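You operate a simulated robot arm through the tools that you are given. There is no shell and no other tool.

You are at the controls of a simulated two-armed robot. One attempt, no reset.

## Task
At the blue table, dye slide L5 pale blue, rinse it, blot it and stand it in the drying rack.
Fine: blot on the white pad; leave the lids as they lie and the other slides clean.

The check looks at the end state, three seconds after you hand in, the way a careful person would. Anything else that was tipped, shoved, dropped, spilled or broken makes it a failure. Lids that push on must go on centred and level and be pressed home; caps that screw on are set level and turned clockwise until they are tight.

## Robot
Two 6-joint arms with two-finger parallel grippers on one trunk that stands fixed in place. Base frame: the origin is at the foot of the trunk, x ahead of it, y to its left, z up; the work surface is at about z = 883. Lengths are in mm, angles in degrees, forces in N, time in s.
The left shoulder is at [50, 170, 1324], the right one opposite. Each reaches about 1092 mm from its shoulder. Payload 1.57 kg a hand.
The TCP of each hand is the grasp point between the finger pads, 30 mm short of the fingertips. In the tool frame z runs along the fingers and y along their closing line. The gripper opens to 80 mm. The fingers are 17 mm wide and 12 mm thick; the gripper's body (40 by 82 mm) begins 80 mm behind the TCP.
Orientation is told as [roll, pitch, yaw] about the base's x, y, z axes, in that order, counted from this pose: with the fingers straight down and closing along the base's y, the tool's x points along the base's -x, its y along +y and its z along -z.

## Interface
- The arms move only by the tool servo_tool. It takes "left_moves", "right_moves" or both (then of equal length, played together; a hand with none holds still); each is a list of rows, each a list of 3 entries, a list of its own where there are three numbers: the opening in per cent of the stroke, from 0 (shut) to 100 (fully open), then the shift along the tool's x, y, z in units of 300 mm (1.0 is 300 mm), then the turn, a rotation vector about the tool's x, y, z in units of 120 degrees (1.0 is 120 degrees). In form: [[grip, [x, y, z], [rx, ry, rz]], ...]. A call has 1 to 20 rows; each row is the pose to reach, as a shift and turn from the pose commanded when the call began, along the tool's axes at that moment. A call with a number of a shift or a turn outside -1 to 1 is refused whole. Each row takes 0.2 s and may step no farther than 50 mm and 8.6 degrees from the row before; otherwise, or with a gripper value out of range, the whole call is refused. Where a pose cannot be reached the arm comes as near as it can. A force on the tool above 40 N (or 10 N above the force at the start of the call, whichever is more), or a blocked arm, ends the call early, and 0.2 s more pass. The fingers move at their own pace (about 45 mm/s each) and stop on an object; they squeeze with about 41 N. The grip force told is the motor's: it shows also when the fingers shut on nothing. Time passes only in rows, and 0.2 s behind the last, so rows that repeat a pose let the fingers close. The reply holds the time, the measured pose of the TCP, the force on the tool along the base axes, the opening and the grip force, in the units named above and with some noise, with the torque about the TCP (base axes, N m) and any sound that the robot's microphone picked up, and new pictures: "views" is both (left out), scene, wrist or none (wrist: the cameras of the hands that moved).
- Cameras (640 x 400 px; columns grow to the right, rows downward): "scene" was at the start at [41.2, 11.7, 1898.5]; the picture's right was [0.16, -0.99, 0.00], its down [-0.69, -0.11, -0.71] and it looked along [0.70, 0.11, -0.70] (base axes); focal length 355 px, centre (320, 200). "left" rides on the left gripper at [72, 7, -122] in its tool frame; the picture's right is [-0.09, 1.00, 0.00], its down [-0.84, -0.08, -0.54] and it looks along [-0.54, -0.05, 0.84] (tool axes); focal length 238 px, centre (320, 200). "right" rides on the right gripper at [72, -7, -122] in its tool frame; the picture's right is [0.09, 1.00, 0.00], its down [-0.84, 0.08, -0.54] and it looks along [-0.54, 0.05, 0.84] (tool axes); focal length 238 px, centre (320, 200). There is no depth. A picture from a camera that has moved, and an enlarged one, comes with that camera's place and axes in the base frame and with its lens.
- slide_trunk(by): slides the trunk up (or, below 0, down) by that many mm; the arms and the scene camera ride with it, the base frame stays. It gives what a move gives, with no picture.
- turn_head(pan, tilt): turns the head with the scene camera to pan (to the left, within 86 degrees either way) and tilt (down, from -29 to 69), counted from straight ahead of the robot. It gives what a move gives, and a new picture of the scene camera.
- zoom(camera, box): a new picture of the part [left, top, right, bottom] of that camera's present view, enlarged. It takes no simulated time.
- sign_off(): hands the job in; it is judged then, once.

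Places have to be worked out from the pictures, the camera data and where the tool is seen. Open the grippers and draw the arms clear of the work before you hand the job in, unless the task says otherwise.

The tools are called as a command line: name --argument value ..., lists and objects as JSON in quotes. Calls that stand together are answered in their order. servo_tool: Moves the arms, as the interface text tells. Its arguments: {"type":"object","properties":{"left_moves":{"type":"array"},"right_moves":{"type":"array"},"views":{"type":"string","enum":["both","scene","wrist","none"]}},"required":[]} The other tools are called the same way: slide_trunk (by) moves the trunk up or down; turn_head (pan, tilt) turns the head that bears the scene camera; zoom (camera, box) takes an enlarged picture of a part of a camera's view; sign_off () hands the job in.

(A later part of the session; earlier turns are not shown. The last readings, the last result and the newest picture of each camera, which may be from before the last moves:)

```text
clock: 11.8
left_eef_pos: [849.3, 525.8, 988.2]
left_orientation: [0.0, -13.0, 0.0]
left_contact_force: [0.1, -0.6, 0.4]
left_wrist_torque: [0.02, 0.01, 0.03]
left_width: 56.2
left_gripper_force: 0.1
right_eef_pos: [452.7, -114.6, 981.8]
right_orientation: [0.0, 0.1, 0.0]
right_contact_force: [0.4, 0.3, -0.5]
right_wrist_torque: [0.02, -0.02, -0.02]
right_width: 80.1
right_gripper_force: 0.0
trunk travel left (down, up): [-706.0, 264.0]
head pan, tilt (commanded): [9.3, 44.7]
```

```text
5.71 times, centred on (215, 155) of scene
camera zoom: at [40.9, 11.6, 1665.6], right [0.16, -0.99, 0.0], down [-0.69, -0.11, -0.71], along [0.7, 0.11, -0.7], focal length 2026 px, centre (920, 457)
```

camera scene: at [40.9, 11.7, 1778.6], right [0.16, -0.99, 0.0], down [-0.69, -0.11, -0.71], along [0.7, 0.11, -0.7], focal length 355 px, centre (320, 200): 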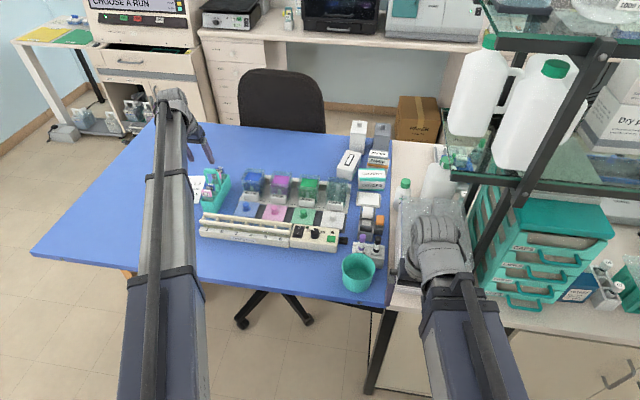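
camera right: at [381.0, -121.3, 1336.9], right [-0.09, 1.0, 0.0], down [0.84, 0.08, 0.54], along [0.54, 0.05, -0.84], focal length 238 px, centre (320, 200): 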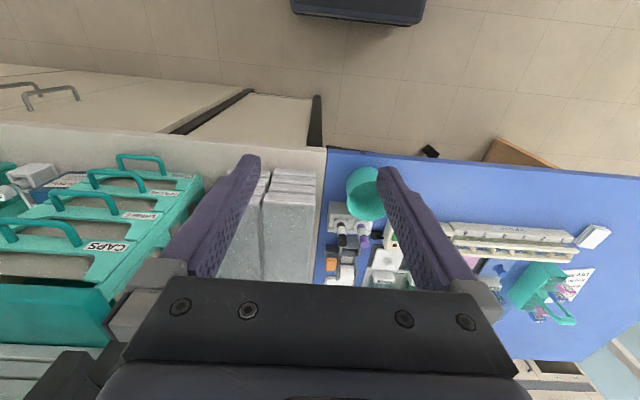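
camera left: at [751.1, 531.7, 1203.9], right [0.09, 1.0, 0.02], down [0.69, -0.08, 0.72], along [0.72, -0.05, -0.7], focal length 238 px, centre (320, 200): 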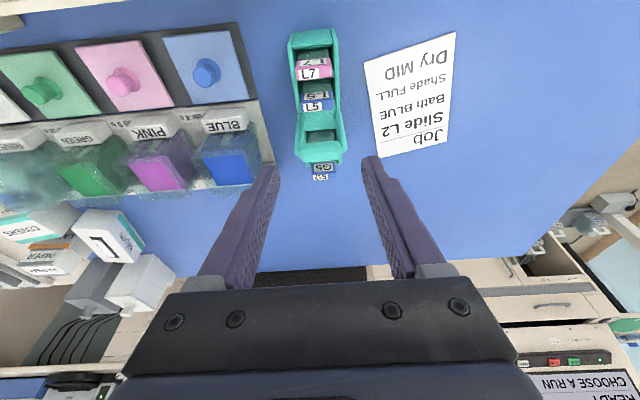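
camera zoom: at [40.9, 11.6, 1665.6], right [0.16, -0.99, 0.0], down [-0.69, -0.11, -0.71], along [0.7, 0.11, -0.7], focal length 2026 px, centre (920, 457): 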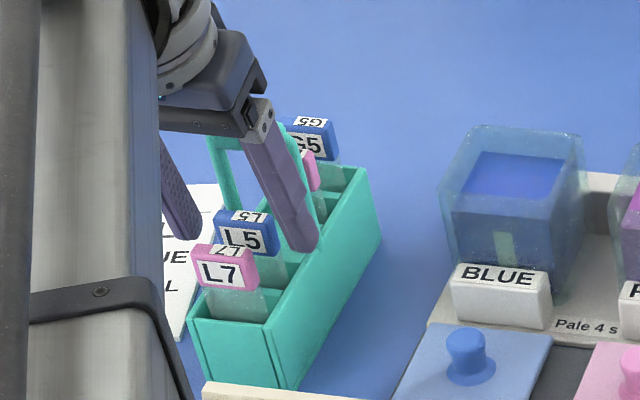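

The tips are level with the tag's bottom and straddle it evenly. I close the gripper on the tag's side edges.

servo_tool --left_moves '[[50, [0, 0, 0], [0, 0, 0]], [40, [0, 0, 0], [0, 0, 0]], [20, [0, 0, 0], [0, 0, 0]], [0, [0, 0, 0], [0, 0, 0]], [0, [0, 0, 0], [0, 0, 0]]]' --views "both"

zoom --camera "left" --box '[240, 90, 400, 190]'

zoom --camera "scene" --box '[180, 120, 250, 190]'

```text
clock: 13.0
left_eef_pos: [849.7, 524.7, 986.1]
left_orientation: [0.0, -13.0, 0.1]
left_contact_force: [0.0, 0.3, -0.6]
left_wrist_torque: [-0.04, -0.01, 0.04]
left_width: 31.2
left_gripper_force: 40.2
right_eef_pos: [453.3, -114.8, 981.8]
right_orientation: [0.0, 0.2, -0.1]
right_contact_force: [-0.5, 0.7, 0.4]
right_wrist_torque: [0.03, 0.0, 0.03]
right_width: 80.1
right_gripper_force: 0.1
trunk travel left (down, up): [-706.0, 264.0]
head pan, tilt (commanded): [9.3, 44.7]
camera scene: at [41.1, 11.6, 1665.6], right [0.16, -0.99, 0.0], down [-0.69, -0.11, -0.71], along [0.7, 0.11, -0.7], focal length 355 px, centre (320, 200)
camera left: at [751.1, 531.5, 1090.9], right [0.09, 1.0, 0.02], down [0.69, -0.08, 0.72], along [0.71, -0.05, -0.7], focal length 238 px, centre (320, 200)
```

scene: 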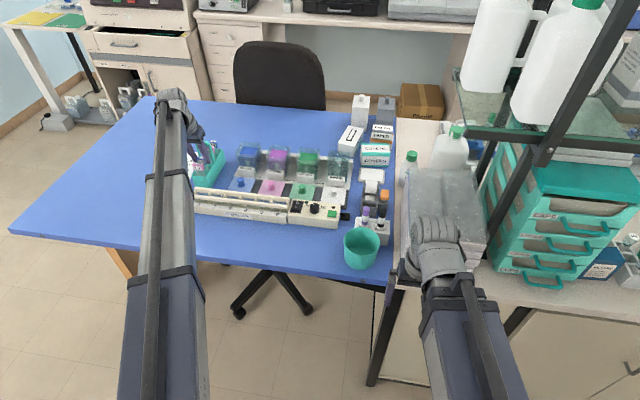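
left: 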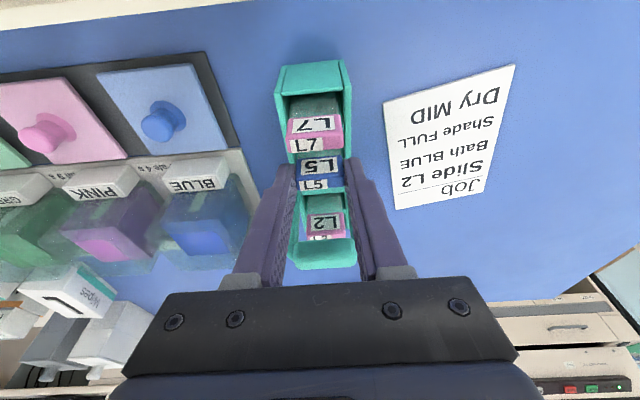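

```text
4.00 times, centred on (320, 140) of left
camera zoom: at [751.1, 531.5, 1090.9], right [0.09, 1.0, 0.02], down [0.69, -0.08, 0.72], along [0.71, -0.05, -0.7], focal length 953 px, centre (320, 440)
```

zoom: 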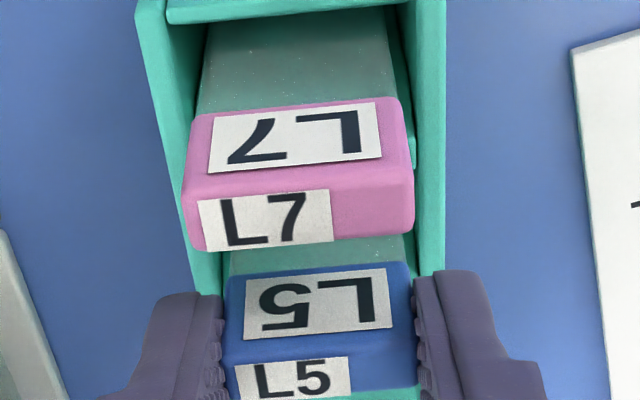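

```text
5.71 times, centred on (215, 155) of scene
camera zoom: at [41.1, 11.6, 1665.6], right [0.16, -0.99, 0.0], down [-0.69, -0.11, -0.71], along [0.7, 0.11, -0.7], focal length 2026 px, centre (920, 457)
```

zoom: 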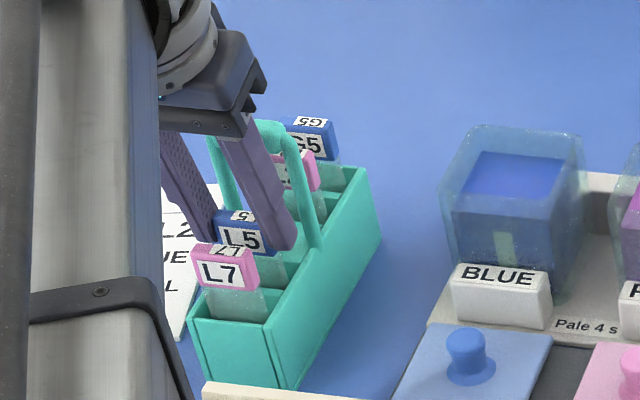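

The gripper holds the tag at 31 mm with 40 N and nothing else has moved. I raise the trunk a little first to confirm the slide comes up freely.

slide_trunk --by 20

zoom --camera "left" --box '[240, 60, 400, 190]'

zoom --camera "scene" --box '[180, 120, 250, 190]'

```text
clock: 13.7
left_eef_pos: [849.3, 524.9, 1006.4]
left_orientation: [0.0, -13.0, 0.0]
left_contact_force: [0.4, -0.4, 0.2]
left_wrist_torque: [-0.01, 0.01, -0.02]
left_width: 30.7
left_gripper_force: 40.2
right_eef_pos: [453.8, -114.0, 1001.2]
right_orientation: [0.0, 0.2, 0.0]
right_contact_force: [0.7, -0.2, 0.0]
right_wrist_torque: [0.0, 0.03, -0.01]
right_width: 80.1
right_gripper_force: 0.1
trunk travel left (down, up): [-726.0, 244.0]
head pan, tilt (commanded): [9.3, 44.7]
```

```text
3.08 times, centred on (320, 125) of left
camera zoom: at [751.4, 531.7, 1110.6], right [0.09, 1.0, 0.02], down [0.69, -0.08, 0.72], along [0.71, -0.05, -0.7], focal length 733 px, centre (320, 431)
```

zoom: 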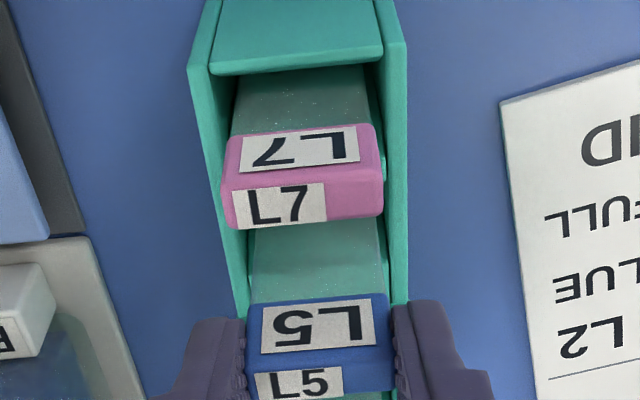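

```text
5.71 times, centred on (215, 155) of scene
camera zoom: at [41.5, 11.8, 1685.6], right [0.16, -0.99, 0.0], down [-0.69, -0.11, -0.71], along [0.7, 0.11, -0.7], focal length 2026 px, centre (920, 457)
```

zoom: 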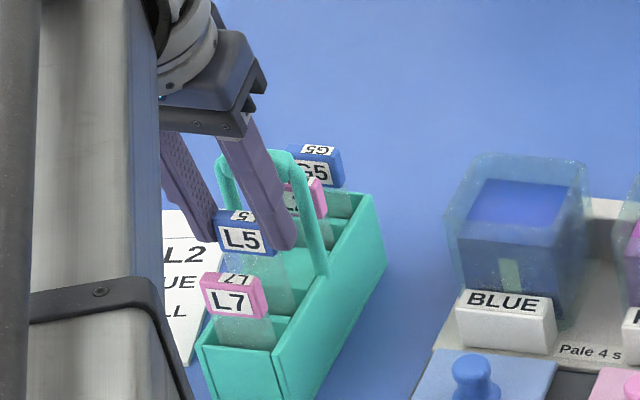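

L5 rises cleanly with the hand, carrier undisturbed. I raise another 105 mm so the slide's lower end (about z 1015) clears the bath rims.

slide_trunk --by 105

zoom --camera "scene" --box '[150, 130, 290, 250]'

zoom --camera "left" --box '[160, 20, 480, 220]'

```text
clock: 15.0
left_eef_pos: [850.0, 525.7, 1111.7]
left_orientation: [0.0, -13.0, -0.1]
left_contact_force: [0.3, -0.1, -0.3]
left_wrist_torque: [0.0, -0.01, -0.01]
left_width: 30.6
left_gripper_force: 39.8
right_eef_pos: [454.8, -114.5, 1105.9]
right_orientation: [0.0, 0.0, 0.0]
right_contact_force: [-0.2, -0.5, 0.4]
right_wrist_torque: [0.02, 0.02, -0.02]
right_width: 80.0
right_gripper_force: 0.1
trunk travel left (down, up): [-831.0, 139.0]
head pan, tilt (commanded): [9.3, 44.7]
```

```text
3.33 times, centred on (220, 190) of scene
camera zoom: at [41.4, 11.8, 1790.5], right [0.16, -0.99, 0.0], down [-0.69, -0.11, -0.71], along [0.7, 0.11, -0.7], focal length 1182 px, centre (653, 233)
```

zoom: 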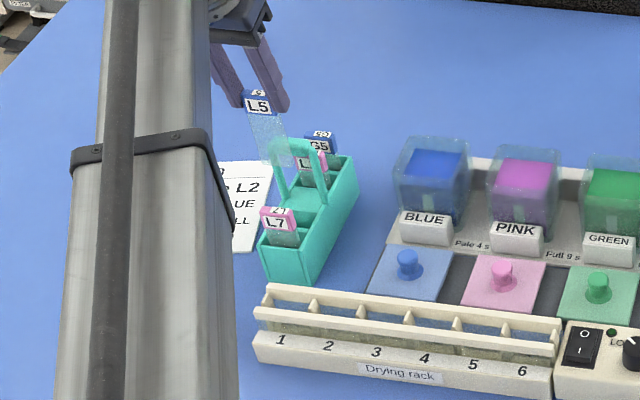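

```text
2.00 times, centred on (320, 120) of left
camera zoom: at [751.3, 531.7, 1215.7], right [0.09, 1.0, 0.02], down [0.69, -0.08, 0.72], along [0.71, -0.05, -0.7], focal length 477 px, centre (320, 360)
```

zoom: 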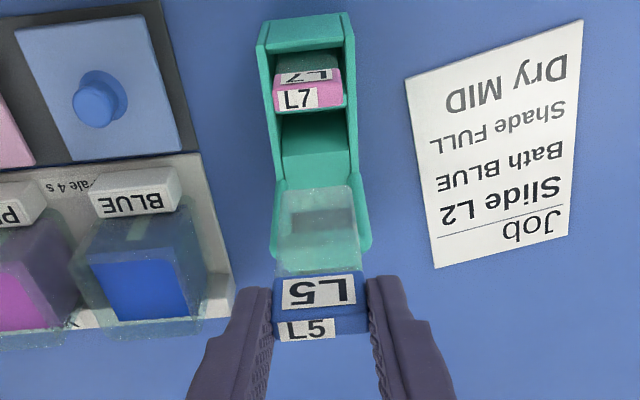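

L5 hangs free with its lower end about 98 mm below the TCP height. I zoom on the blue bath from both cameras to pin down its rim and liquid level before moving over it.

zoom --camera "scene" --box '[240, 160, 290, 210]'

zoom --camera "left" --box '[180, 90, 290, 200]'

```text
8.00 times, centred on (265, 185) of scene
camera zoom: at [41.4, 11.8, 1790.5], right [0.16, -0.99, 0.0], down [-0.69, -0.11, -0.71], along [0.7, 0.11, -0.7], focal length 2837 px, centre (760, 320)
```

zoom: 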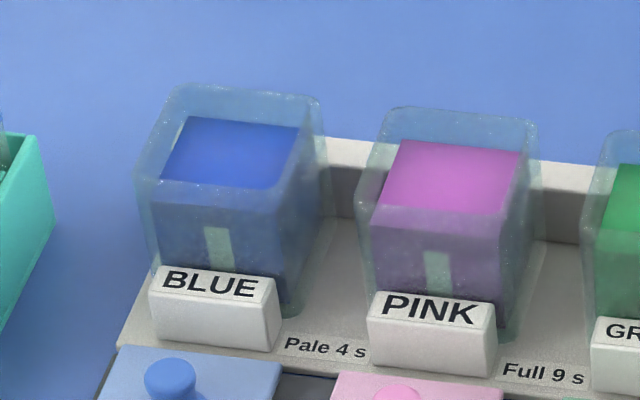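

```text
3.64 times, centred on (235, 145) of left
camera zoom: at [751.3, 531.7, 1215.7], right [0.09, 1.0, 0.02], down [0.69, -0.08, 0.72], along [0.71, -0.05, -0.7], focal length 867 px, centre (629, 400)
```

zoom: 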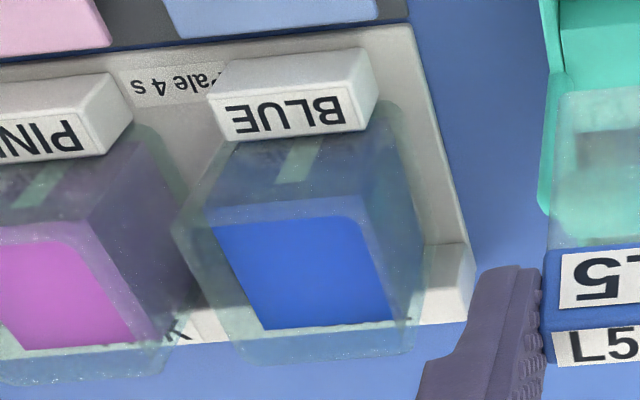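

The blue bath centre is about (939, 398), rim z ~964, liquid z ~952. I carry L5 sideways first (clear of the carrier handle), then forward over the blue bath, staying at this height.

servo_tool --left_moves '[[0, [0, -0.1, 0], [0, 0, 0]], [0, [0, -0.22, 0], [0, 0, 0]], [0, [0, -0.34, 0], [0, 0, 0]], [0, [0, -0.42, 0], [0, 0, 0]], [0, [-0.09, -0.42, 0.0208], [0, 0, 0]], [0, [-0.18, -0.42, 0.0416], [0, 0, 0]], [0, [-0.24, -0.42, 0.0554], [0, 0, 0]], [0, [-0.276, -0.42, 0.0637], [0, 0, 0]], [0, [-0.276, -0.42, 0.0637], [0, 0, 0]]]' --views "both"

zoom --camera "scene" --box '[230, 130, 310, 210]'

zoom --camera "left" --box '[200, 30, 440, 220]'

```text
clock: 17.0
left_eef_pos: [935.6, 398.6, 1110.4]
left_orientation: [0.0, -13.1, 0.0]
left_contact_force: [0.7, 0.9, -1.3]
left_wrist_torque: [0.0, 0.02, 0.01]
left_width: 30.9
left_gripper_force: 39.9
right_eef_pos: [453.3, -114.6, 1106.3]
right_orientation: [0.0, 0.1, 0.0]
right_contact_force: [-0.5, -0.4, 0.4]
right_wrist_torque: [0.03, -0.01, 0.0]
right_width: 79.9
right_gripper_force: 0.1
trunk travel left (down, up): [-831.0, 139.0]
head pan, tilt (commanded): [9.3, 44.7]
camera scene: at [41.1, 11.7, 1790.6], right [0.16, -0.99, 0.0], down [-0.69, -0.11, -0.71], along [0.7, 0.11, -0.7], focal length 355 px, centre (320, 200)
camera left: at [835.9, 405.4, 1215.9], right [0.09, 1.0, 0.02], down [0.69, -0.08, 0.72], along [0.71, -0.05, -0.7], focal length 238 px, centre (320, 200)
```

scene: 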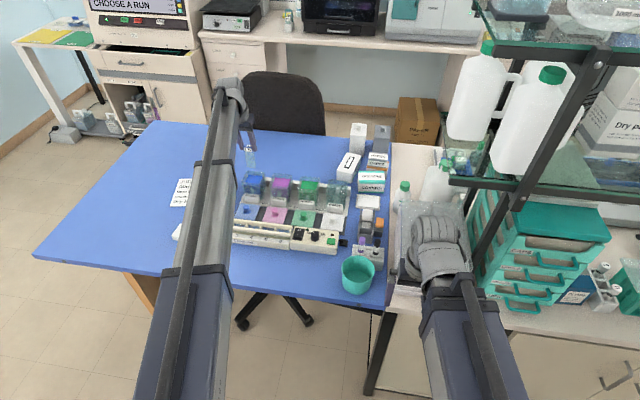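
left: 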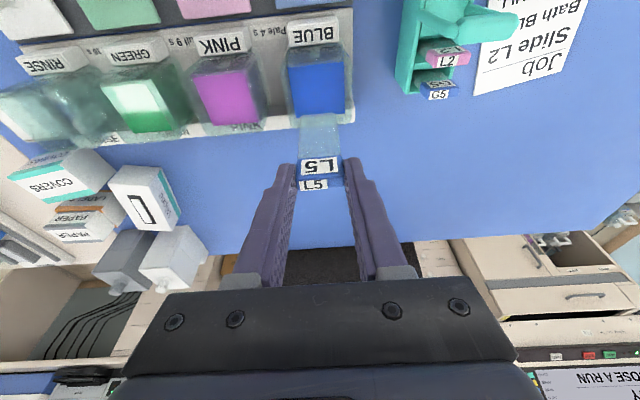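

```text
5.00 times, centred on (270, 170) of scene
camera zoom: at [41.1, 11.7, 1790.6], right [0.16, -0.99, 0.0], down [-0.69, -0.11, -0.71], along [0.7, 0.11, -0.7], focal length 1773 px, centre (570, 350)
```

zoom: 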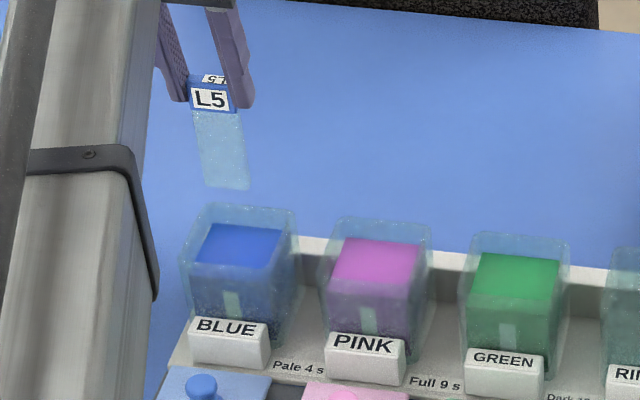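

```text
2.11 times, centred on (320, 125) of left
camera zoom: at [835.9, 405.4, 1215.9], right [0.09, 1.0, 0.02], down [0.69, -0.08, 0.72], along [0.71, -0.05, -0.7], focal length 502 px, centre (320, 358)
```

zoom: 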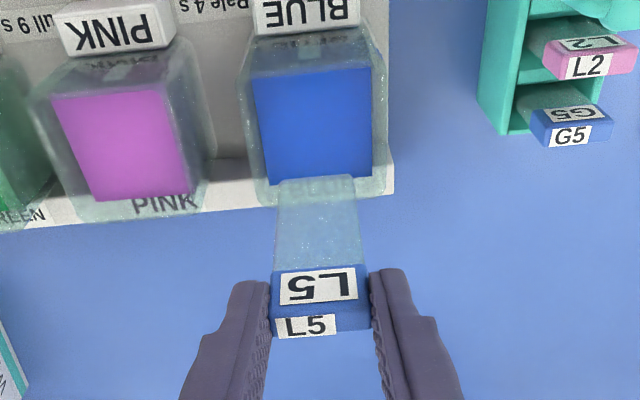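

L5 hangs over the blue bath, centred to within about 2–3 mm. I lower 42 mm so its lower end is just above the rim, and check again before dipping.

slide_trunk --by -42

zoom --camera "scene" --box '[230, 110, 310, 190]'

zoom --camera "left" --box '[240, 60, 400, 190]'

```text
clock: 17.9
left_eef_pos: [934.1, 401.0, 1070.2]
left_orientation: [0.0, -13.0, 0.0]
left_contact_force: [-0.3, 0.2, -1.1]
left_wrist_torque: [0.0, -0.03, -0.02]
left_width: 30.9
left_gripper_force: 40.6
right_eef_pos: [453.5, -114.8, 1064.1]
right_orientation: [-0.1, 0.2, 0.0]
right_contact_force: [0.2, -0.3, 0.0]
right_wrist_torque: [0.0, 0.01, -0.02]
right_width: 80.0
right_gripper_force: 0.1
trunk travel left (down, up): [-789.0, 181.0]
head pan, tilt (commanded): [9.3, 44.7]
```

```text
5.00 times, centred on (270, 150) of scene
camera zoom: at [41.1, 11.6, 1748.6], right [0.16, -0.99, 0.0], down [-0.69, -0.11, -0.71], along [0.7, 0.11, -0.7], focal length 1773 px, centre (570, 450)
```

zoom: 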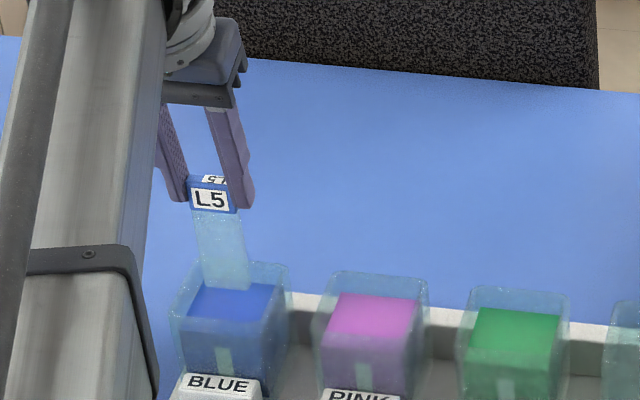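

```text
3.08 times, centred on (320, 125) of left
camera zoom: at [835.8, 405.5, 1173.9], right [0.09, 1.0, 0.02], down [0.69, -0.08, 0.72], along [0.71, -0.05, -0.7], focal length 733 px, centre (320, 431)
```

zoom: 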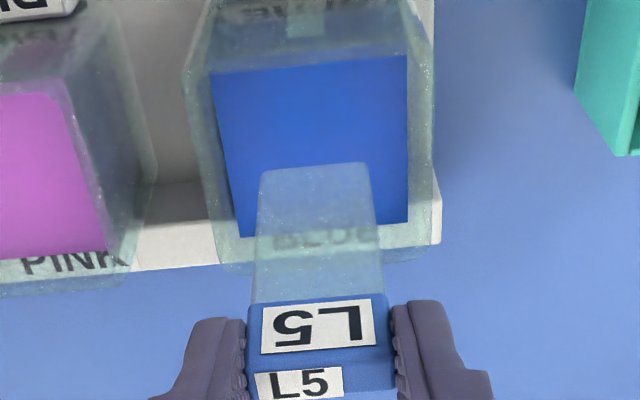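

The slide's lower end is just above the rim and centred in the opening. I now dip: lower 69 mm (about 50 mm of glass in the dye, finger tips still above the rim).

slide_trunk --by -69

```text
clock: 19.0
left_eef_pos: [934.6, 400.1, 1001.0]
left_orientation: [-0.1, -13.0, -0.1]
left_contact_force: [0.0, 0.2, -0.5]
left_wrist_torque: [-0.01, 0.0, 0.0]
left_width: 30.9
left_gripper_force: 39.7
right_eef_pos: [453.2, -114.2, 995.7]
right_orientation: [0.0, 0.1, -0.1]
right_contact_force: [-0.6, 0.5, -0.2]
right_wrist_torque: [-0.01, 0.01, 0.02]
right_width: 79.9
right_gripper_force: 0.0
trunk travel left (down, up): [-720.0, 250.0]
head pan, tilt (commanded): [9.3, 44.7]
```

The slide is in the dye with no contact force. I check the picture (no time passes) while it soaks.

zoom --camera "scene" --box '[235, 90, 305, 160]'

zoom --camera "left" --box '[240, 60, 400, 190]'

```text
5.71 times, centred on (270, 125) of scene
camera zoom: at [41.1, 11.6, 1679.6], right [0.16, -0.99, 0.0], down [-0.69, -0.11, -0.71], along [0.7, 0.11, -0.7], focal length 2026 px, centre (606, 629)
```

zoom: 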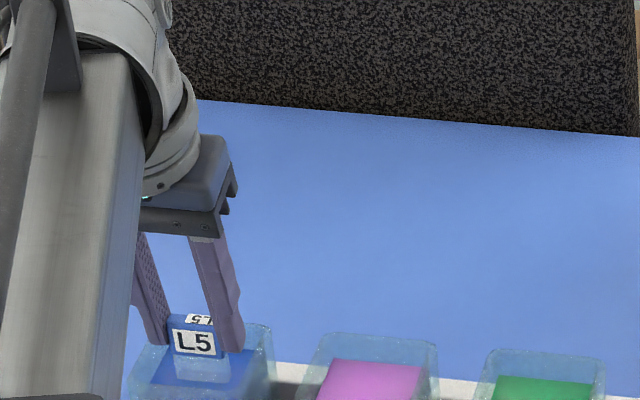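

```text
3.08 times, centred on (320, 125) of left
camera zoom: at [835.8, 405.4, 1105.0], right [0.09, 1.0, 0.02], down [0.69, -0.08, 0.72], along [0.71, -0.05, -0.7], focal length 733 px, centre (320, 431)
```

zoom: 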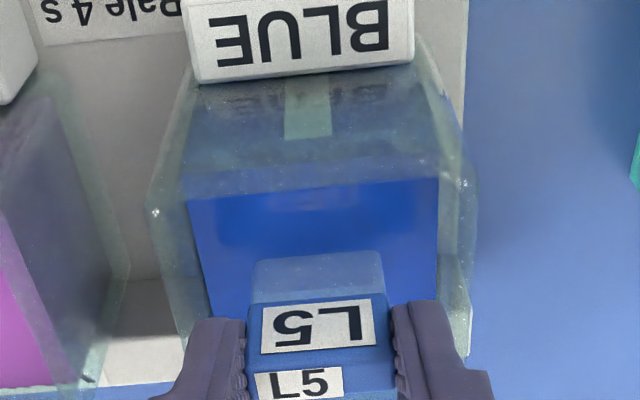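

About 50 mm of the glass is under the dye with only a short strip clear below the tag. I hold still for 15 rows so that, with the dip and lift, the soak comes to about 4 s.

servo_tool --left_moves '[[0, [0, 0, 0], [0, 0, 0]], [0, [0, 0, 0], [0, 0, 0]], [0, [0, 0, 0], [0, 0, 0]], [0, [0, 0, 0], [0, 0, 0]], [0, [0, 0, 0], [0, 0, 0]], [0, [0, 0, 0], [0, 0, 0]], [0, [0, 0, 0], [0, 0, 0]], [0, [0, 0, 0], [0, 0, 0]], [0, [0, 0, 0], [0, 0, 0]], [0, [0, 0, 0], [0, 0, 0]], [0, [0, 0, 0], [0, 0, 0]], [0, [0, 0, 0], [0, 0, 0]], [0, [0, 0, 0], [0, 0, 0]], [0, [0, 0, 0], [0, 0, 0]], [0, [0, 0, 0], [0, 0, 0]]]' --views "none"

slide_trunk --by 85

zoom --camera "left" --box '[220, 50, 420, 200]'

zoom --camera "scene" --box '[230, 110, 310, 190]'

```text
clock: 22.2
left_eef_pos: [935.1, 400.3, 999.9]
left_orientation: [0.0, -13.0, 0.0]
left_contact_force: [-0.2, 0.0, -0.1]
left_wrist_torque: [0.05, 0.01, 0.0]
left_width: 30.9
left_gripper_force: 40.1
right_eef_pos: [454.7, -113.9, 995.5]
right_orientation: [0.0, 0.2, -0.1]
right_contact_force: [-0.2, -0.6, -0.8]
right_wrist_torque: [-0.02, 0.0, 0.06]
right_width: 79.8
right_gripper_force: 0.0
trunk travel left (down, up): [-720.0, 250.0]
head pan, tilt (commanded): [9.3, 44.7]
```

```text
clock: 23.4
left_eef_pos: [934.2, 399.1, 1084.4]
left_orientation: [0.0, -13.1, 0.0]
left_contact_force: [-0.1, -0.2, -0.8]
left_wrist_torque: [0.04, -0.01, -0.01]
left_width: 30.8
left_gripper_force: 39.6
right_eef_pos: [454.5, -114.5, 1080.2]
right_orientation: [0.0, 0.1, -0.1]
right_contact_force: [-0.8, 0.2, -0.3]
right_wrist_torque: [0.0, 0.01, 0.02]
right_width: 79.8
right_gripper_force: 0.1
trunk travel left (down, up): [-805.0, 165.0]
head pan, tilt (commanded): [9.3, 44.7]
```

```text
2.67 times, centred on (320, 125) of left
camera zoom: at [836.0, 405.5, 1189.7], right [0.09, 1.0, 0.02], down [0.69, -0.08, 0.72], along [0.71, -0.05, -0.7], focal length 636 px, centre (320, 400)
```

zoom: 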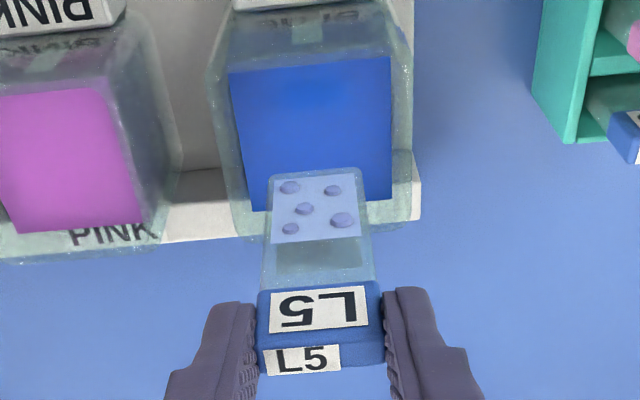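

```text
5.00 times, centred on (270, 150) of scene
camera zoom: at [41.4, 11.7, 1764.5], right [0.16, -0.99, 0.0], down [-0.69, -0.11, -0.71], along [0.7, 0.11, -0.7], focal length 1773 px, centre (570, 450)
```

zoom: 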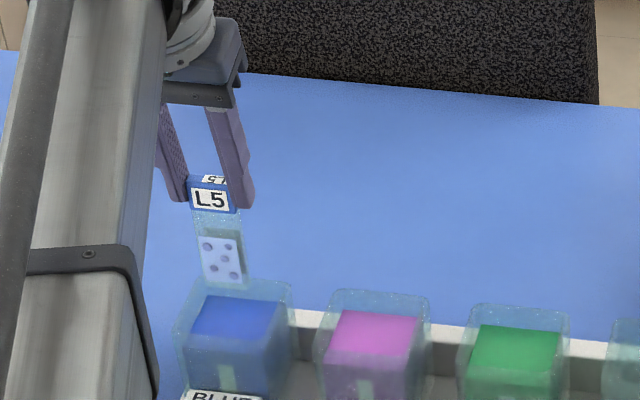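

The specimen area on L5 is now a pale blue. I zoom on the slide for shade and any hanging drop, then raise a little more above the bath to drain.

slide_trunk --by 30

zoom --camera "scene" --box '[255, 140, 285, 175]'

zoom --camera "left" --box '[290, 80, 360, 180]'

zoom --camera "scene" --box '[300, 150, 370, 230]'

zoom --camera "left" --box '[0, 20, 240, 200]'

```text
clock: 24.1
left_eef_pos: [934.2, 399.8, 1115.3]
left_orientation: [0.0, -13.1, 0.1]
left_contact_force: [0.4, 0.1, -1.5]
left_wrist_torque: [-0.02, 0.01, -0.01]
left_width: 30.9
left_gripper_force: 40.1
right_eef_pos: [452.5, -115.0, 1109.4]
right_orientation: [-0.1, 0.1, 0.0]
right_contact_force: [0.5, 0.3, -0.5]
right_wrist_torque: [0.0, -0.02, 0.01]
right_width: 79.9
right_gripper_force: 0.1
trunk travel left (down, up): [-835.0, 135.0]
head pan, tilt (commanded): [9.3, 44.7]
```

```text
11.43 times, centred on (270, 158) of scene
camera zoom: at [41.5, 11.7, 1794.6], right [0.16, -0.99, 0.0], down [-0.69, -0.11, -0.71], along [0.7, 0.11, -0.7], focal length 4053 px, centre (891, 686)
```

zoom: 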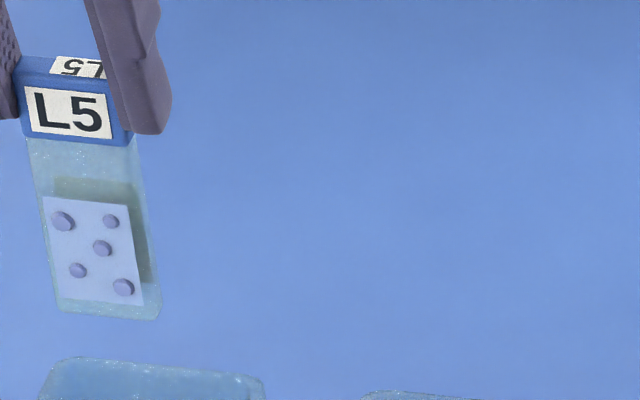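

```text
4.00 times, centred on (325, 130) of left
camera zoom: at [836.1, 405.5, 1219.7], right [0.09, 1.0, 0.02], down [0.69, -0.08, 0.72], along [0.71, -0.05, -0.7], focal length 953 px, centre (300, 480)
```

zoom: 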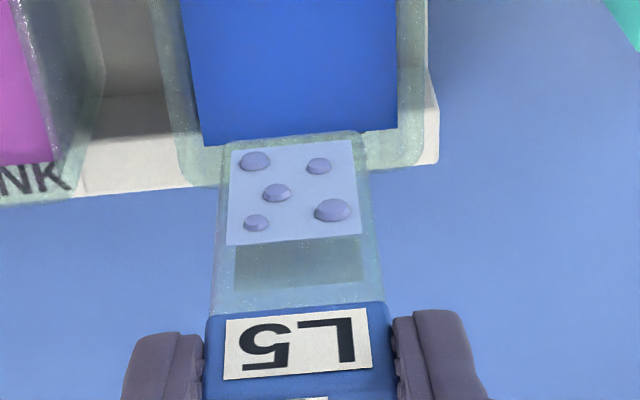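

```text
5.00 times, centred on (335, 190) of scene
camera zoom: at [41.5, 11.7, 1794.6], right [0.16, -0.99, 0.0], down [-0.69, -0.11, -0.71], along [0.7, 0.11, -0.7], focal length 1773 px, centre (245, 250)
```

zoom: 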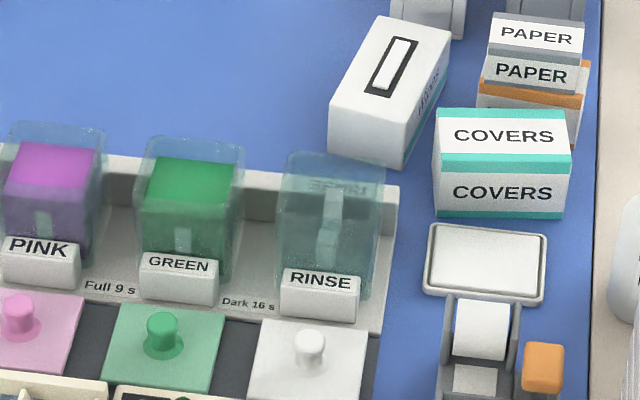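

```text
2.22 times, centred on (120, 110) of left
camera zoom: at [836.1, 405.5, 1219.7], right [0.09, 1.0, 0.02], down [0.69, -0.08, 0.72], along [0.71, -0.05, -0.7], focal length 530 px, centre (764, 400)
```

zoom: 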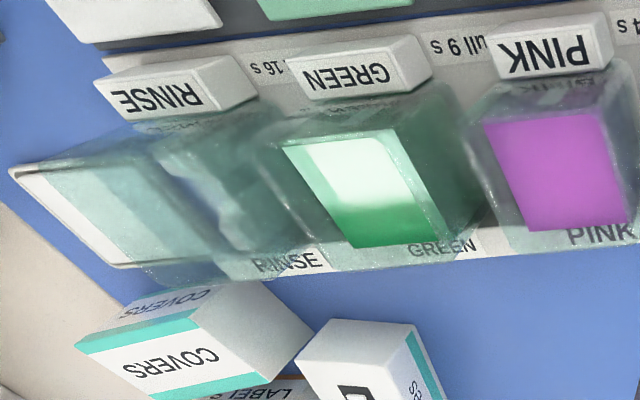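

No drop hangs on L5 and the specimen looks pale blue. I carry it 299 mm in -y, level, to the RINSE bath at about (937, 99).

servo_tool --left_moves '[[0, [0, -0.08, 0], [0, 0, 0]], [0, [0, -0.22, 0], [0, 0, 0]], [0, [0, -0.36, 0], [0, 0, 0]], [0, [0, -0.5, 0], [0, 0, 0]], [0, [0, -0.64, 0], [0, 0, 0]], [0, [0, -0.78, 0], [0, 0, 0]], [0, [0, -0.91, 0], [0, 0, 0]], [0, [0, -0.997, 0], [0, 0, 0]], [0, [0, -0.997, 0], [0, 0, 0]]]' --views "both"

zoom --camera "scene" --box '[290, 110, 380, 220]'

zoom --camera "left" --box '[220, 20, 420, 200]'

```text
clock: 26.1
left_eef_pos: [934.3, 100.9, 1116.5]
left_orientation: [0.0, -13.0, 0.0]
left_contact_force: [0.5, 0.4, -0.5]
left_wrist_torque: [-0.04, 0.0, 0.0]
left_width: 30.9
left_gripper_force: 39.9
right_eef_pos: [453.4, -113.8, 1109.2]
right_orientation: [0.0, 0.1, 0.0]
right_contact_force: [1.7, 0.6, 0.3]
right_wrist_torque: [0.0, 0.01, -0.01]
right_width: 79.6
right_gripper_force: 0.2
trunk travel left (down, up): [-835.0, 135.0]
head pan, tilt (commanded): [9.3, 44.7]
camera scene: at [41.3, 11.9, 1794.6], right [0.16, -0.99, 0.0], down [-0.69, -0.11, -0.71], along [0.7, 0.11, -0.7], focal length 355 px, centre (320, 200)
camera left: at [835.8, 106.9, 1219.8], right [0.09, 1.0, 0.02], down [0.69, -0.08, 0.72], along [0.71, -0.05, -0.7], focal length 238 px, centre (320, 200)
```

scene: 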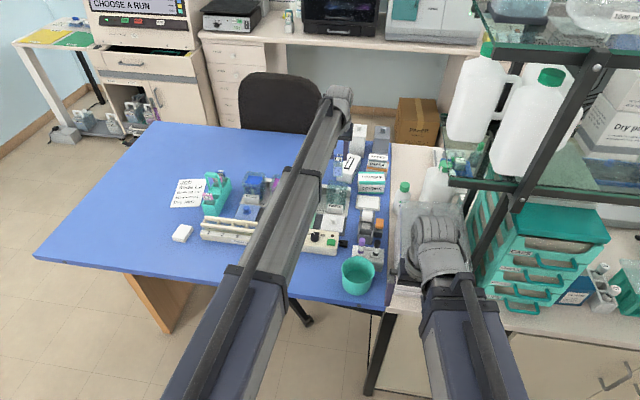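
left: 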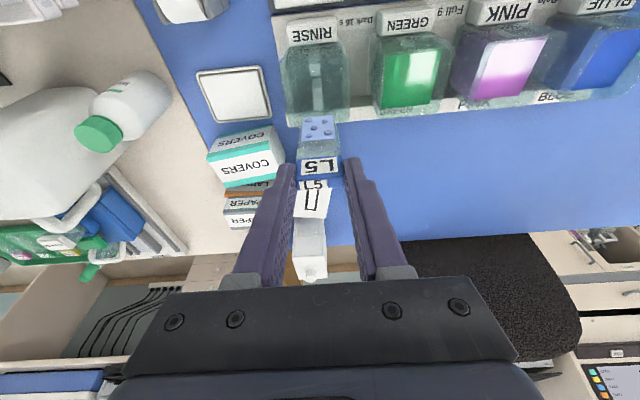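

```text
3.64 times, centred on (335, 165) of scene
camera zoom: at [41.3, 11.9, 1794.6], right [0.16, -0.99, 0.0], down [-0.69, -0.11, -0.71], along [0.7, 0.11, -0.7], focal length 1290 px, centre (266, 327)
```

zoom: 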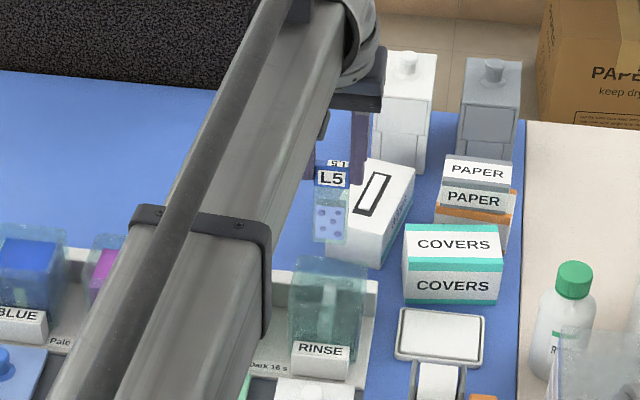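

```text
2.22 times, centred on (320, 110) of left
camera zoom: at [835.8, 106.9, 1219.8], right [0.09, 1.0, 0.02], down [0.69, -0.08, 0.72], along [0.71, -0.05, -0.7], focal length 530 px, centre (320, 400)
```

zoom: 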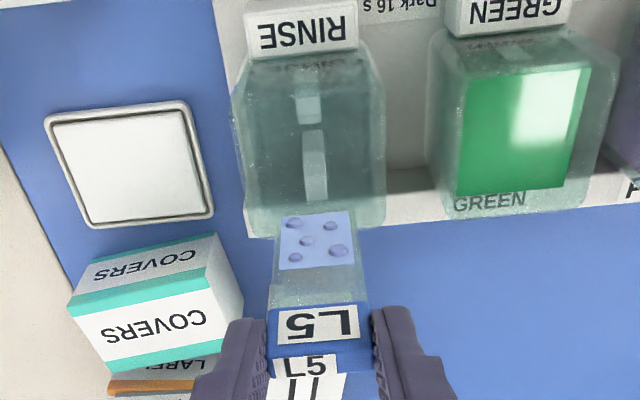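

L5 is centred over RINSE. Before going on I take close looks at both white items to be sure which is the blotting pad.

zoom --camera "left" --box '[190, 55, 280, 130]'

zoom --camera "scene" --box '[165, 215, 205, 255]'

zoom --camera "scene" --box '[345, 185, 395, 245]'

zoom --camera "left" --box '[280, 20, 360, 130]'

```text
5.33 times, centred on (235, 92) of left
camera zoom: at [835.8, 106.9, 1219.8], right [0.09, 1.0, 0.02], down [0.69, -0.08, 0.72], along [0.71, -0.05, -0.7], focal length 1271 px, centre (773, 773)
```

zoom: 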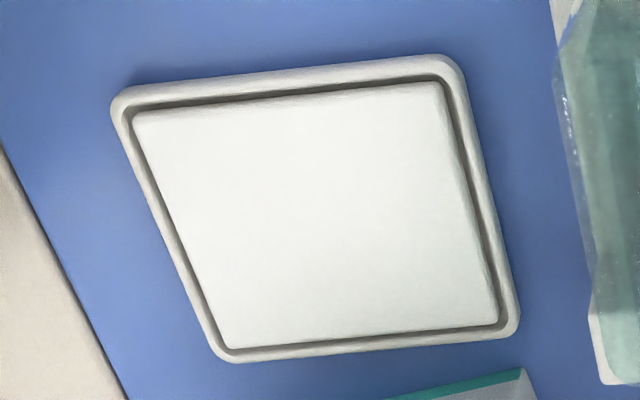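

```text
10.00 times, centred on (185, 235) of scene
camera zoom: at [41.3, 11.9, 1794.6], right [0.16, -0.99, 0.0], down [-0.69, -0.11, -0.71], along [0.7, 0.11, -0.7], focal length 3546 px, centre (1670, -150)
```

zoom: 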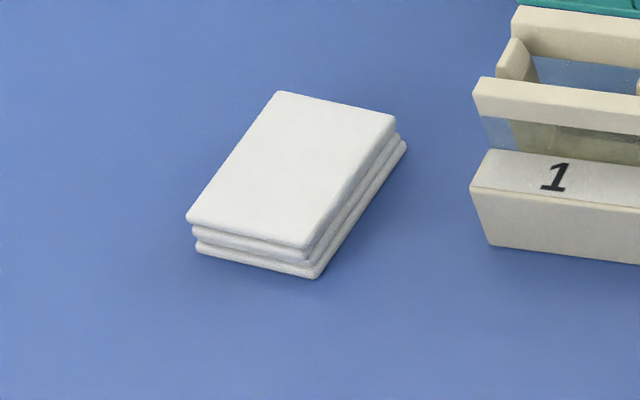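

```text
6.67 times, centred on (370, 215) of scene
camera zoom: at [41.3, 11.9, 1794.6], right [0.16, -0.99, 0.0], down [-0.69, -0.11, -0.71], along [0.7, 0.11, -0.7], focal length 2364 px, centre (-13, 100)
```

zoom: 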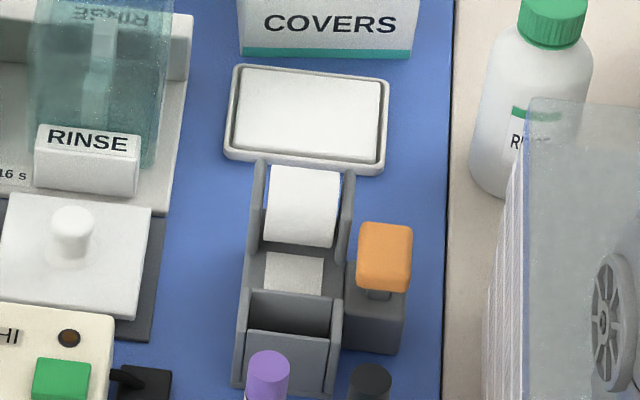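

```text
3.64 times, centred on (320, 75) of left
camera zoom: at [835.8, 106.9, 1219.8], right [0.09, 1.0, 0.02], down [0.69, -0.08, 0.72], along [0.71, -0.05, -0.7], focal length 867 px, centre (320, 654)
```

zoom: 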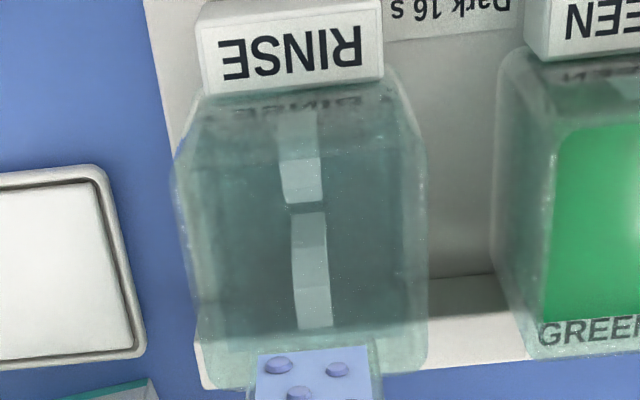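

The framed item beside RINSE is a single padded white blotting pad in its tray (about x 931–990, y -49–26); the other is a stack of folded wipes. L5 is centred over the RINSE bath, so I lower 115 mm into the water.

slide_trunk --by -115

zoom --camera "left" --box '[240, 60, 400, 190]'

zoom --camera "scene" --box '[290, 70, 380, 170]'

```text
clock: 27.6
left_eef_pos: [933.7, 101.8, 1000.5]
left_orientation: [0.0, -13.0, 0.1]
left_contact_force: [1.3, -0.1, 0.3]
left_wrist_torque: [-0.03, 0.0, 0.01]
left_width: 30.8
left_gripper_force: 39.5
right_eef_pos: [455.2, -113.7, 994.1]
right_orientation: [0.1, 0.1, 0.0]
right_contact_force: [0.1, 0.3, -1.1]
right_wrist_torque: [0.0, 0.01, -0.01]
right_width: 80.1
right_gripper_force: 0.1
trunk travel left (down, up): [-720.0, 250.0]
head pan, tilt (commanded): [9.3, 44.7]
```

```text
3.08 times, centred on (320, 125) of left
camera zoom: at [835.7, 106.9, 1105.0], right [0.09, 1.0, 0.02], down [0.69, -0.08, 0.72], along [0.71, -0.05, -0.7], focal length 733 px, centre (320, 431)
```

zoom: 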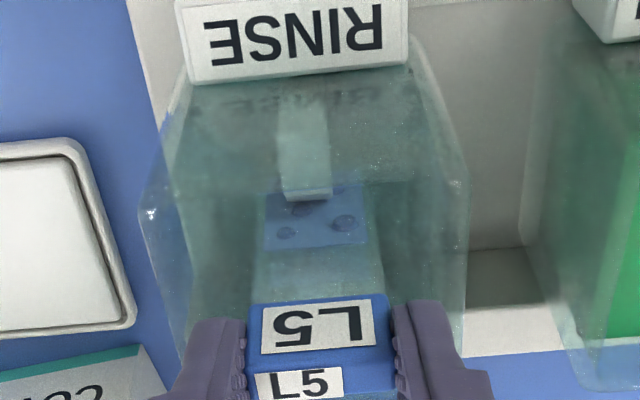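

```text
4.00 times, centred on (335, 120) of scene
camera zoom: at [41.1, 11.6, 1679.6], right [0.16, -0.99, 0.0], down [-0.69, -0.11, -0.71], along [0.7, 0.11, -0.7], focal length 1418 px, centre (260, 520)
```

zoom: 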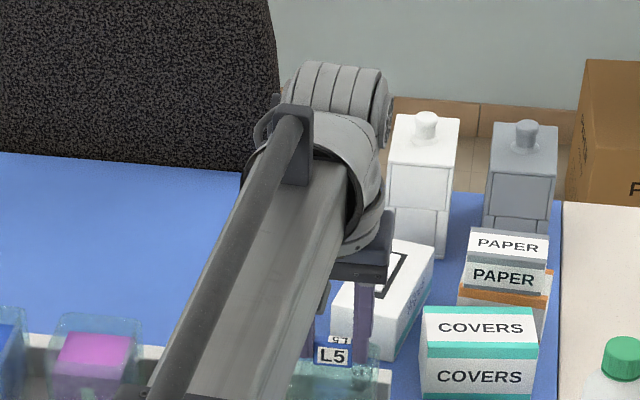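

The specimen area is below the water and nothing touches. I swish it gently ±4 mm for about 3 s to rinse.

servo_tool --left_moves '[[0, [0, 0.007, 0], [0, 0, 0]], [0, [0, 0.0133, 0], [0, 0, 0]], [0, [0, 0, 0], [0, 0, 0]], [0, [0, -0.0133, 0], [0, 0, 0]], [0, [0, 0, 0], [0, 0, 0]], [0, [0, 0.0133, 0], [0, 0, 0]], [0, [0, 0, 0], [0, 0, 0]], [0, [0, -0.0133, 0], [0, 0, 0]], [0, [0, 0, 0], [0, 0, 0]], [0, [0, 0.0133, 0], [0, 0, 0]], [0, [0, 0, 0], [0, 0, 0]], [0, [0, -0.0133, 0], [0, 0, 0]], [0, [0, 0, 0], [0, 0, 0]], [0, [0, 0, 0], [0, 0, 0]], [0, [0, 0, 0], [0, 0, 0]]]' --views "wrist"

slide_trunk --by 115

zoom --camera "left" --box '[270, 60, 380, 180]'

zoom --camera "scene" --box '[310, 120, 380, 210]'

```text
clock: 30.8
left_eef_pos: [933.8, 101.6, 1001.6]
left_orientation: [0.0, -13.0, 0.0]
left_contact_force: [0.5, 0.6, -1.0]
left_wrist_torque: [-0.01, 0.02, -0.01]
left_width: 31.0
left_gripper_force: 39.8
right_eef_pos: [455.2, -114.2, 995.2]
right_orientation: [0.0, 0.0, 0.0]
right_contact_force: [-0.5, -0.4, -0.6]
right_wrist_torque: [0.01, 0.0, 0.04]
right_width: 80.0
right_gripper_force: 0.0
trunk travel left (down, up): [-720.0, 250.0]
head pan, tilt (commanded): [9.3, 44.7]
camera left: at [835.8, 107.0, 1104.8], right [0.09, 1.0, 0.02], down [0.69, -0.08, 0.72], along [0.71, -0.05, -0.7], focal length 238 px, centre (320, 200)
```

left: 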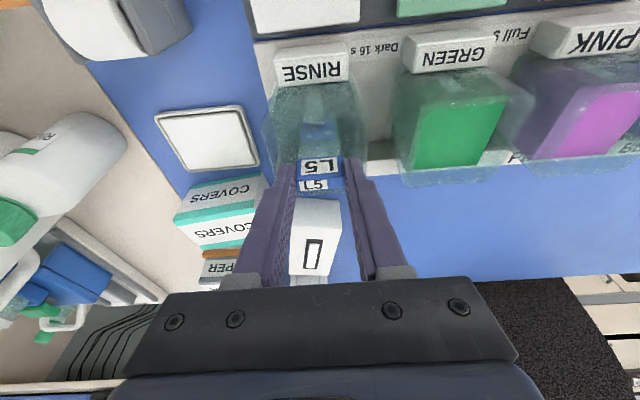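

```text
clock: 32.2
left_eef_pos: [934.2, 102.1, 1114.0]
left_orientation: [0.0, -12.9, 0.1]
left_contact_force: [0.4, 0.4, -1.1]
left_wrist_torque: [0.01, -0.03, 0.0]
left_width: 30.8
left_gripper_force: 40.3
right_eef_pos: [454.3, -114.8, 1109.5]
right_orientation: [0.0, 0.1, 0.0]
right_contact_force: [0.3, 0.1, 0.6]
right_wrist_torque: [0.01, 0.0, -0.03]
right_width: 79.8
right_gripper_force: 0.1
trunk travel left (down, up): [-835.0, 135.0]
head pan, tilt (commanded): [9.3, 44.7]
```

```text
3.33 times, centred on (325, 120) of left
camera zoom: at [835.9, 106.9, 1219.7], right [0.09, 1.0, 0.02], down [0.69, -0.08, 0.72], along [0.71, -0.05, -0.7], focal length 794 px, centre (303, 467)
```

zoom: 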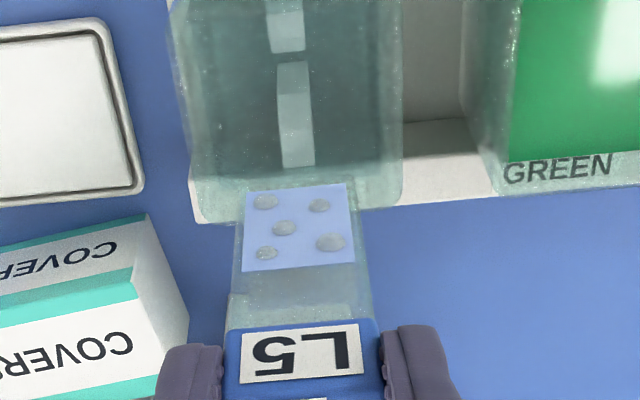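

```text
4.44 times, centred on (345, 165) of scene
camera zoom: at [41.4, 11.6, 1794.5], right [0.16, -0.99, 0.0], down [-0.69, -0.11, -0.71], along [0.7, 0.11, -0.7], focal length 1576 px, centre (209, 356)
```

zoom: 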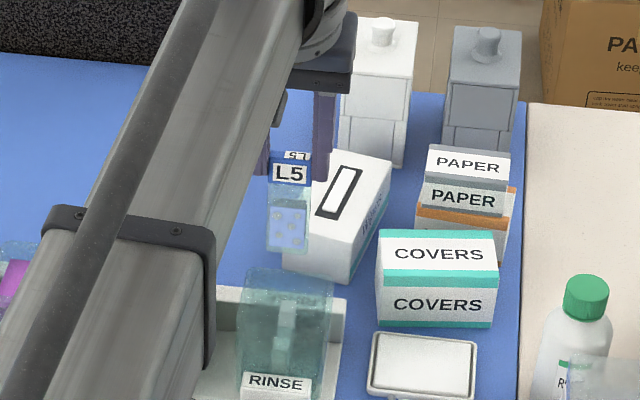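

The rinse turned the beads on L5 from blue to clear water, and the stain stays pale blue; now it needs blotting. I carry it to the framed white pad (slide at about x 952, y -12), staying high.

servo_tool --left_moves '[[0, [0, 0, 0], [0, 0, 0]], [0, [0, -0.1, 0], [0, 0, 0]], [0, [-0.01, -0.2, 0.0023], [0, 0, 0]], [0, [-0.03, -0.3, 0.0069], [0, 0, 0]], [0, [-0.039, -0.3767, 0.009], [0, 0, 0]], [0, [-0.039, -0.3767, 0.009], [0, 0, 0]]]' --views "both"

zoom --camera "left" --box '[220, 0, 420, 180]'

zoom --camera "scene" --box '[310, 120, 410, 230]'

```text
clock: 33.6
left_eef_pos: [946.5, -12.6, 1115.7]
left_orientation: [0.0, -13.0, 0.1]
left_contact_force: [0.3, 0.5, 0.1]
left_wrist_torque: [-0.03, 0.02, -0.01]
left_width: 31.0
left_gripper_force: 40.4
right_eef_pos: [453.2, -113.3, 1109.2]
right_orientation: [0.0, 0.0, 0.0]
right_contact_force: [-0.6, -0.1, 0.1]
right_wrist_torque: [0.01, 0.0, -0.03]
right_width: 79.9
right_gripper_force: 0.0
trunk travel left (down, up): [-835.0, 135.0]
head pan, tilt (commanded): [9.3, 44.7]
camera scene: at [41.3, 11.8, 1794.6], right [0.16, -0.99, 0.0], down [-0.69, -0.11, -0.71], along [0.7, 0.11, -0.7], focal length 355 px, centre (320, 200)
camera left: at [847.7, -6.3, 1219.8], right [0.09, 1.0, 0.02], down [0.69, -0.08, 0.72], along [0.71, -0.05, -0.7], focal length 238 px, centre (320, 200)
```

scene: 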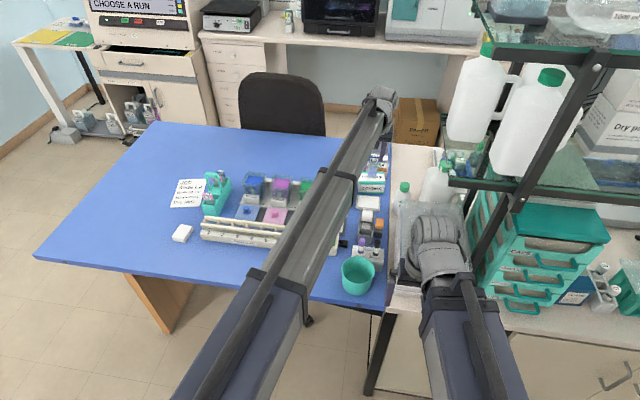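
left: 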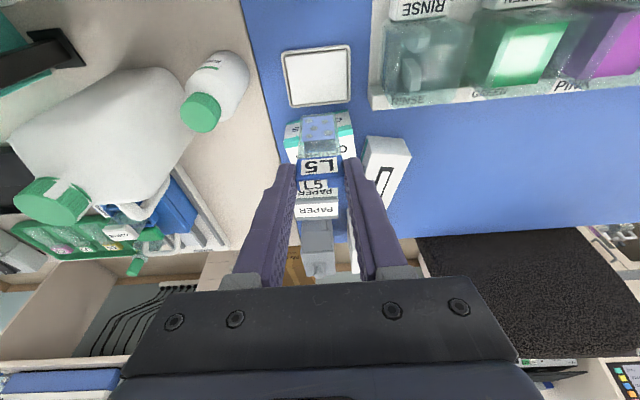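

```text
2.22 times, centred on (320, 90) of left
camera zoom: at [847.7, -6.3, 1219.8], right [0.09, 1.0, 0.02], down [0.69, -0.08, 0.72], along [0.71, -0.05, -0.7], focal length 530 px, centre (320, 444)
```

zoom: 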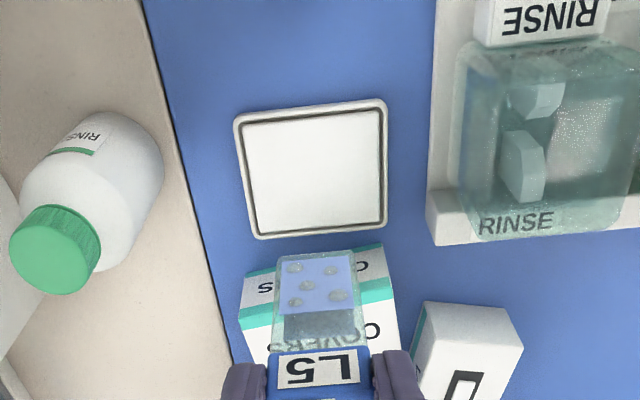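

```text
3.64 times, centred on (360, 175) of scene
camera zoom: at [41.3, 11.8, 1794.6], right [0.16, -0.99, 0.0], down [-0.69, -0.11, -0.71], along [0.7, 0.11, -0.7], focal length 1290 px, centre (174, 291)
```

zoom: 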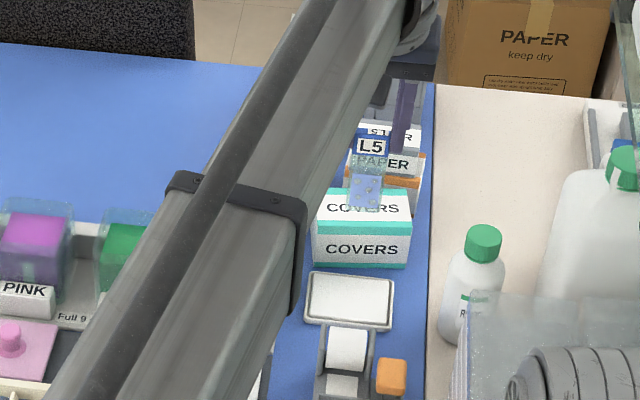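

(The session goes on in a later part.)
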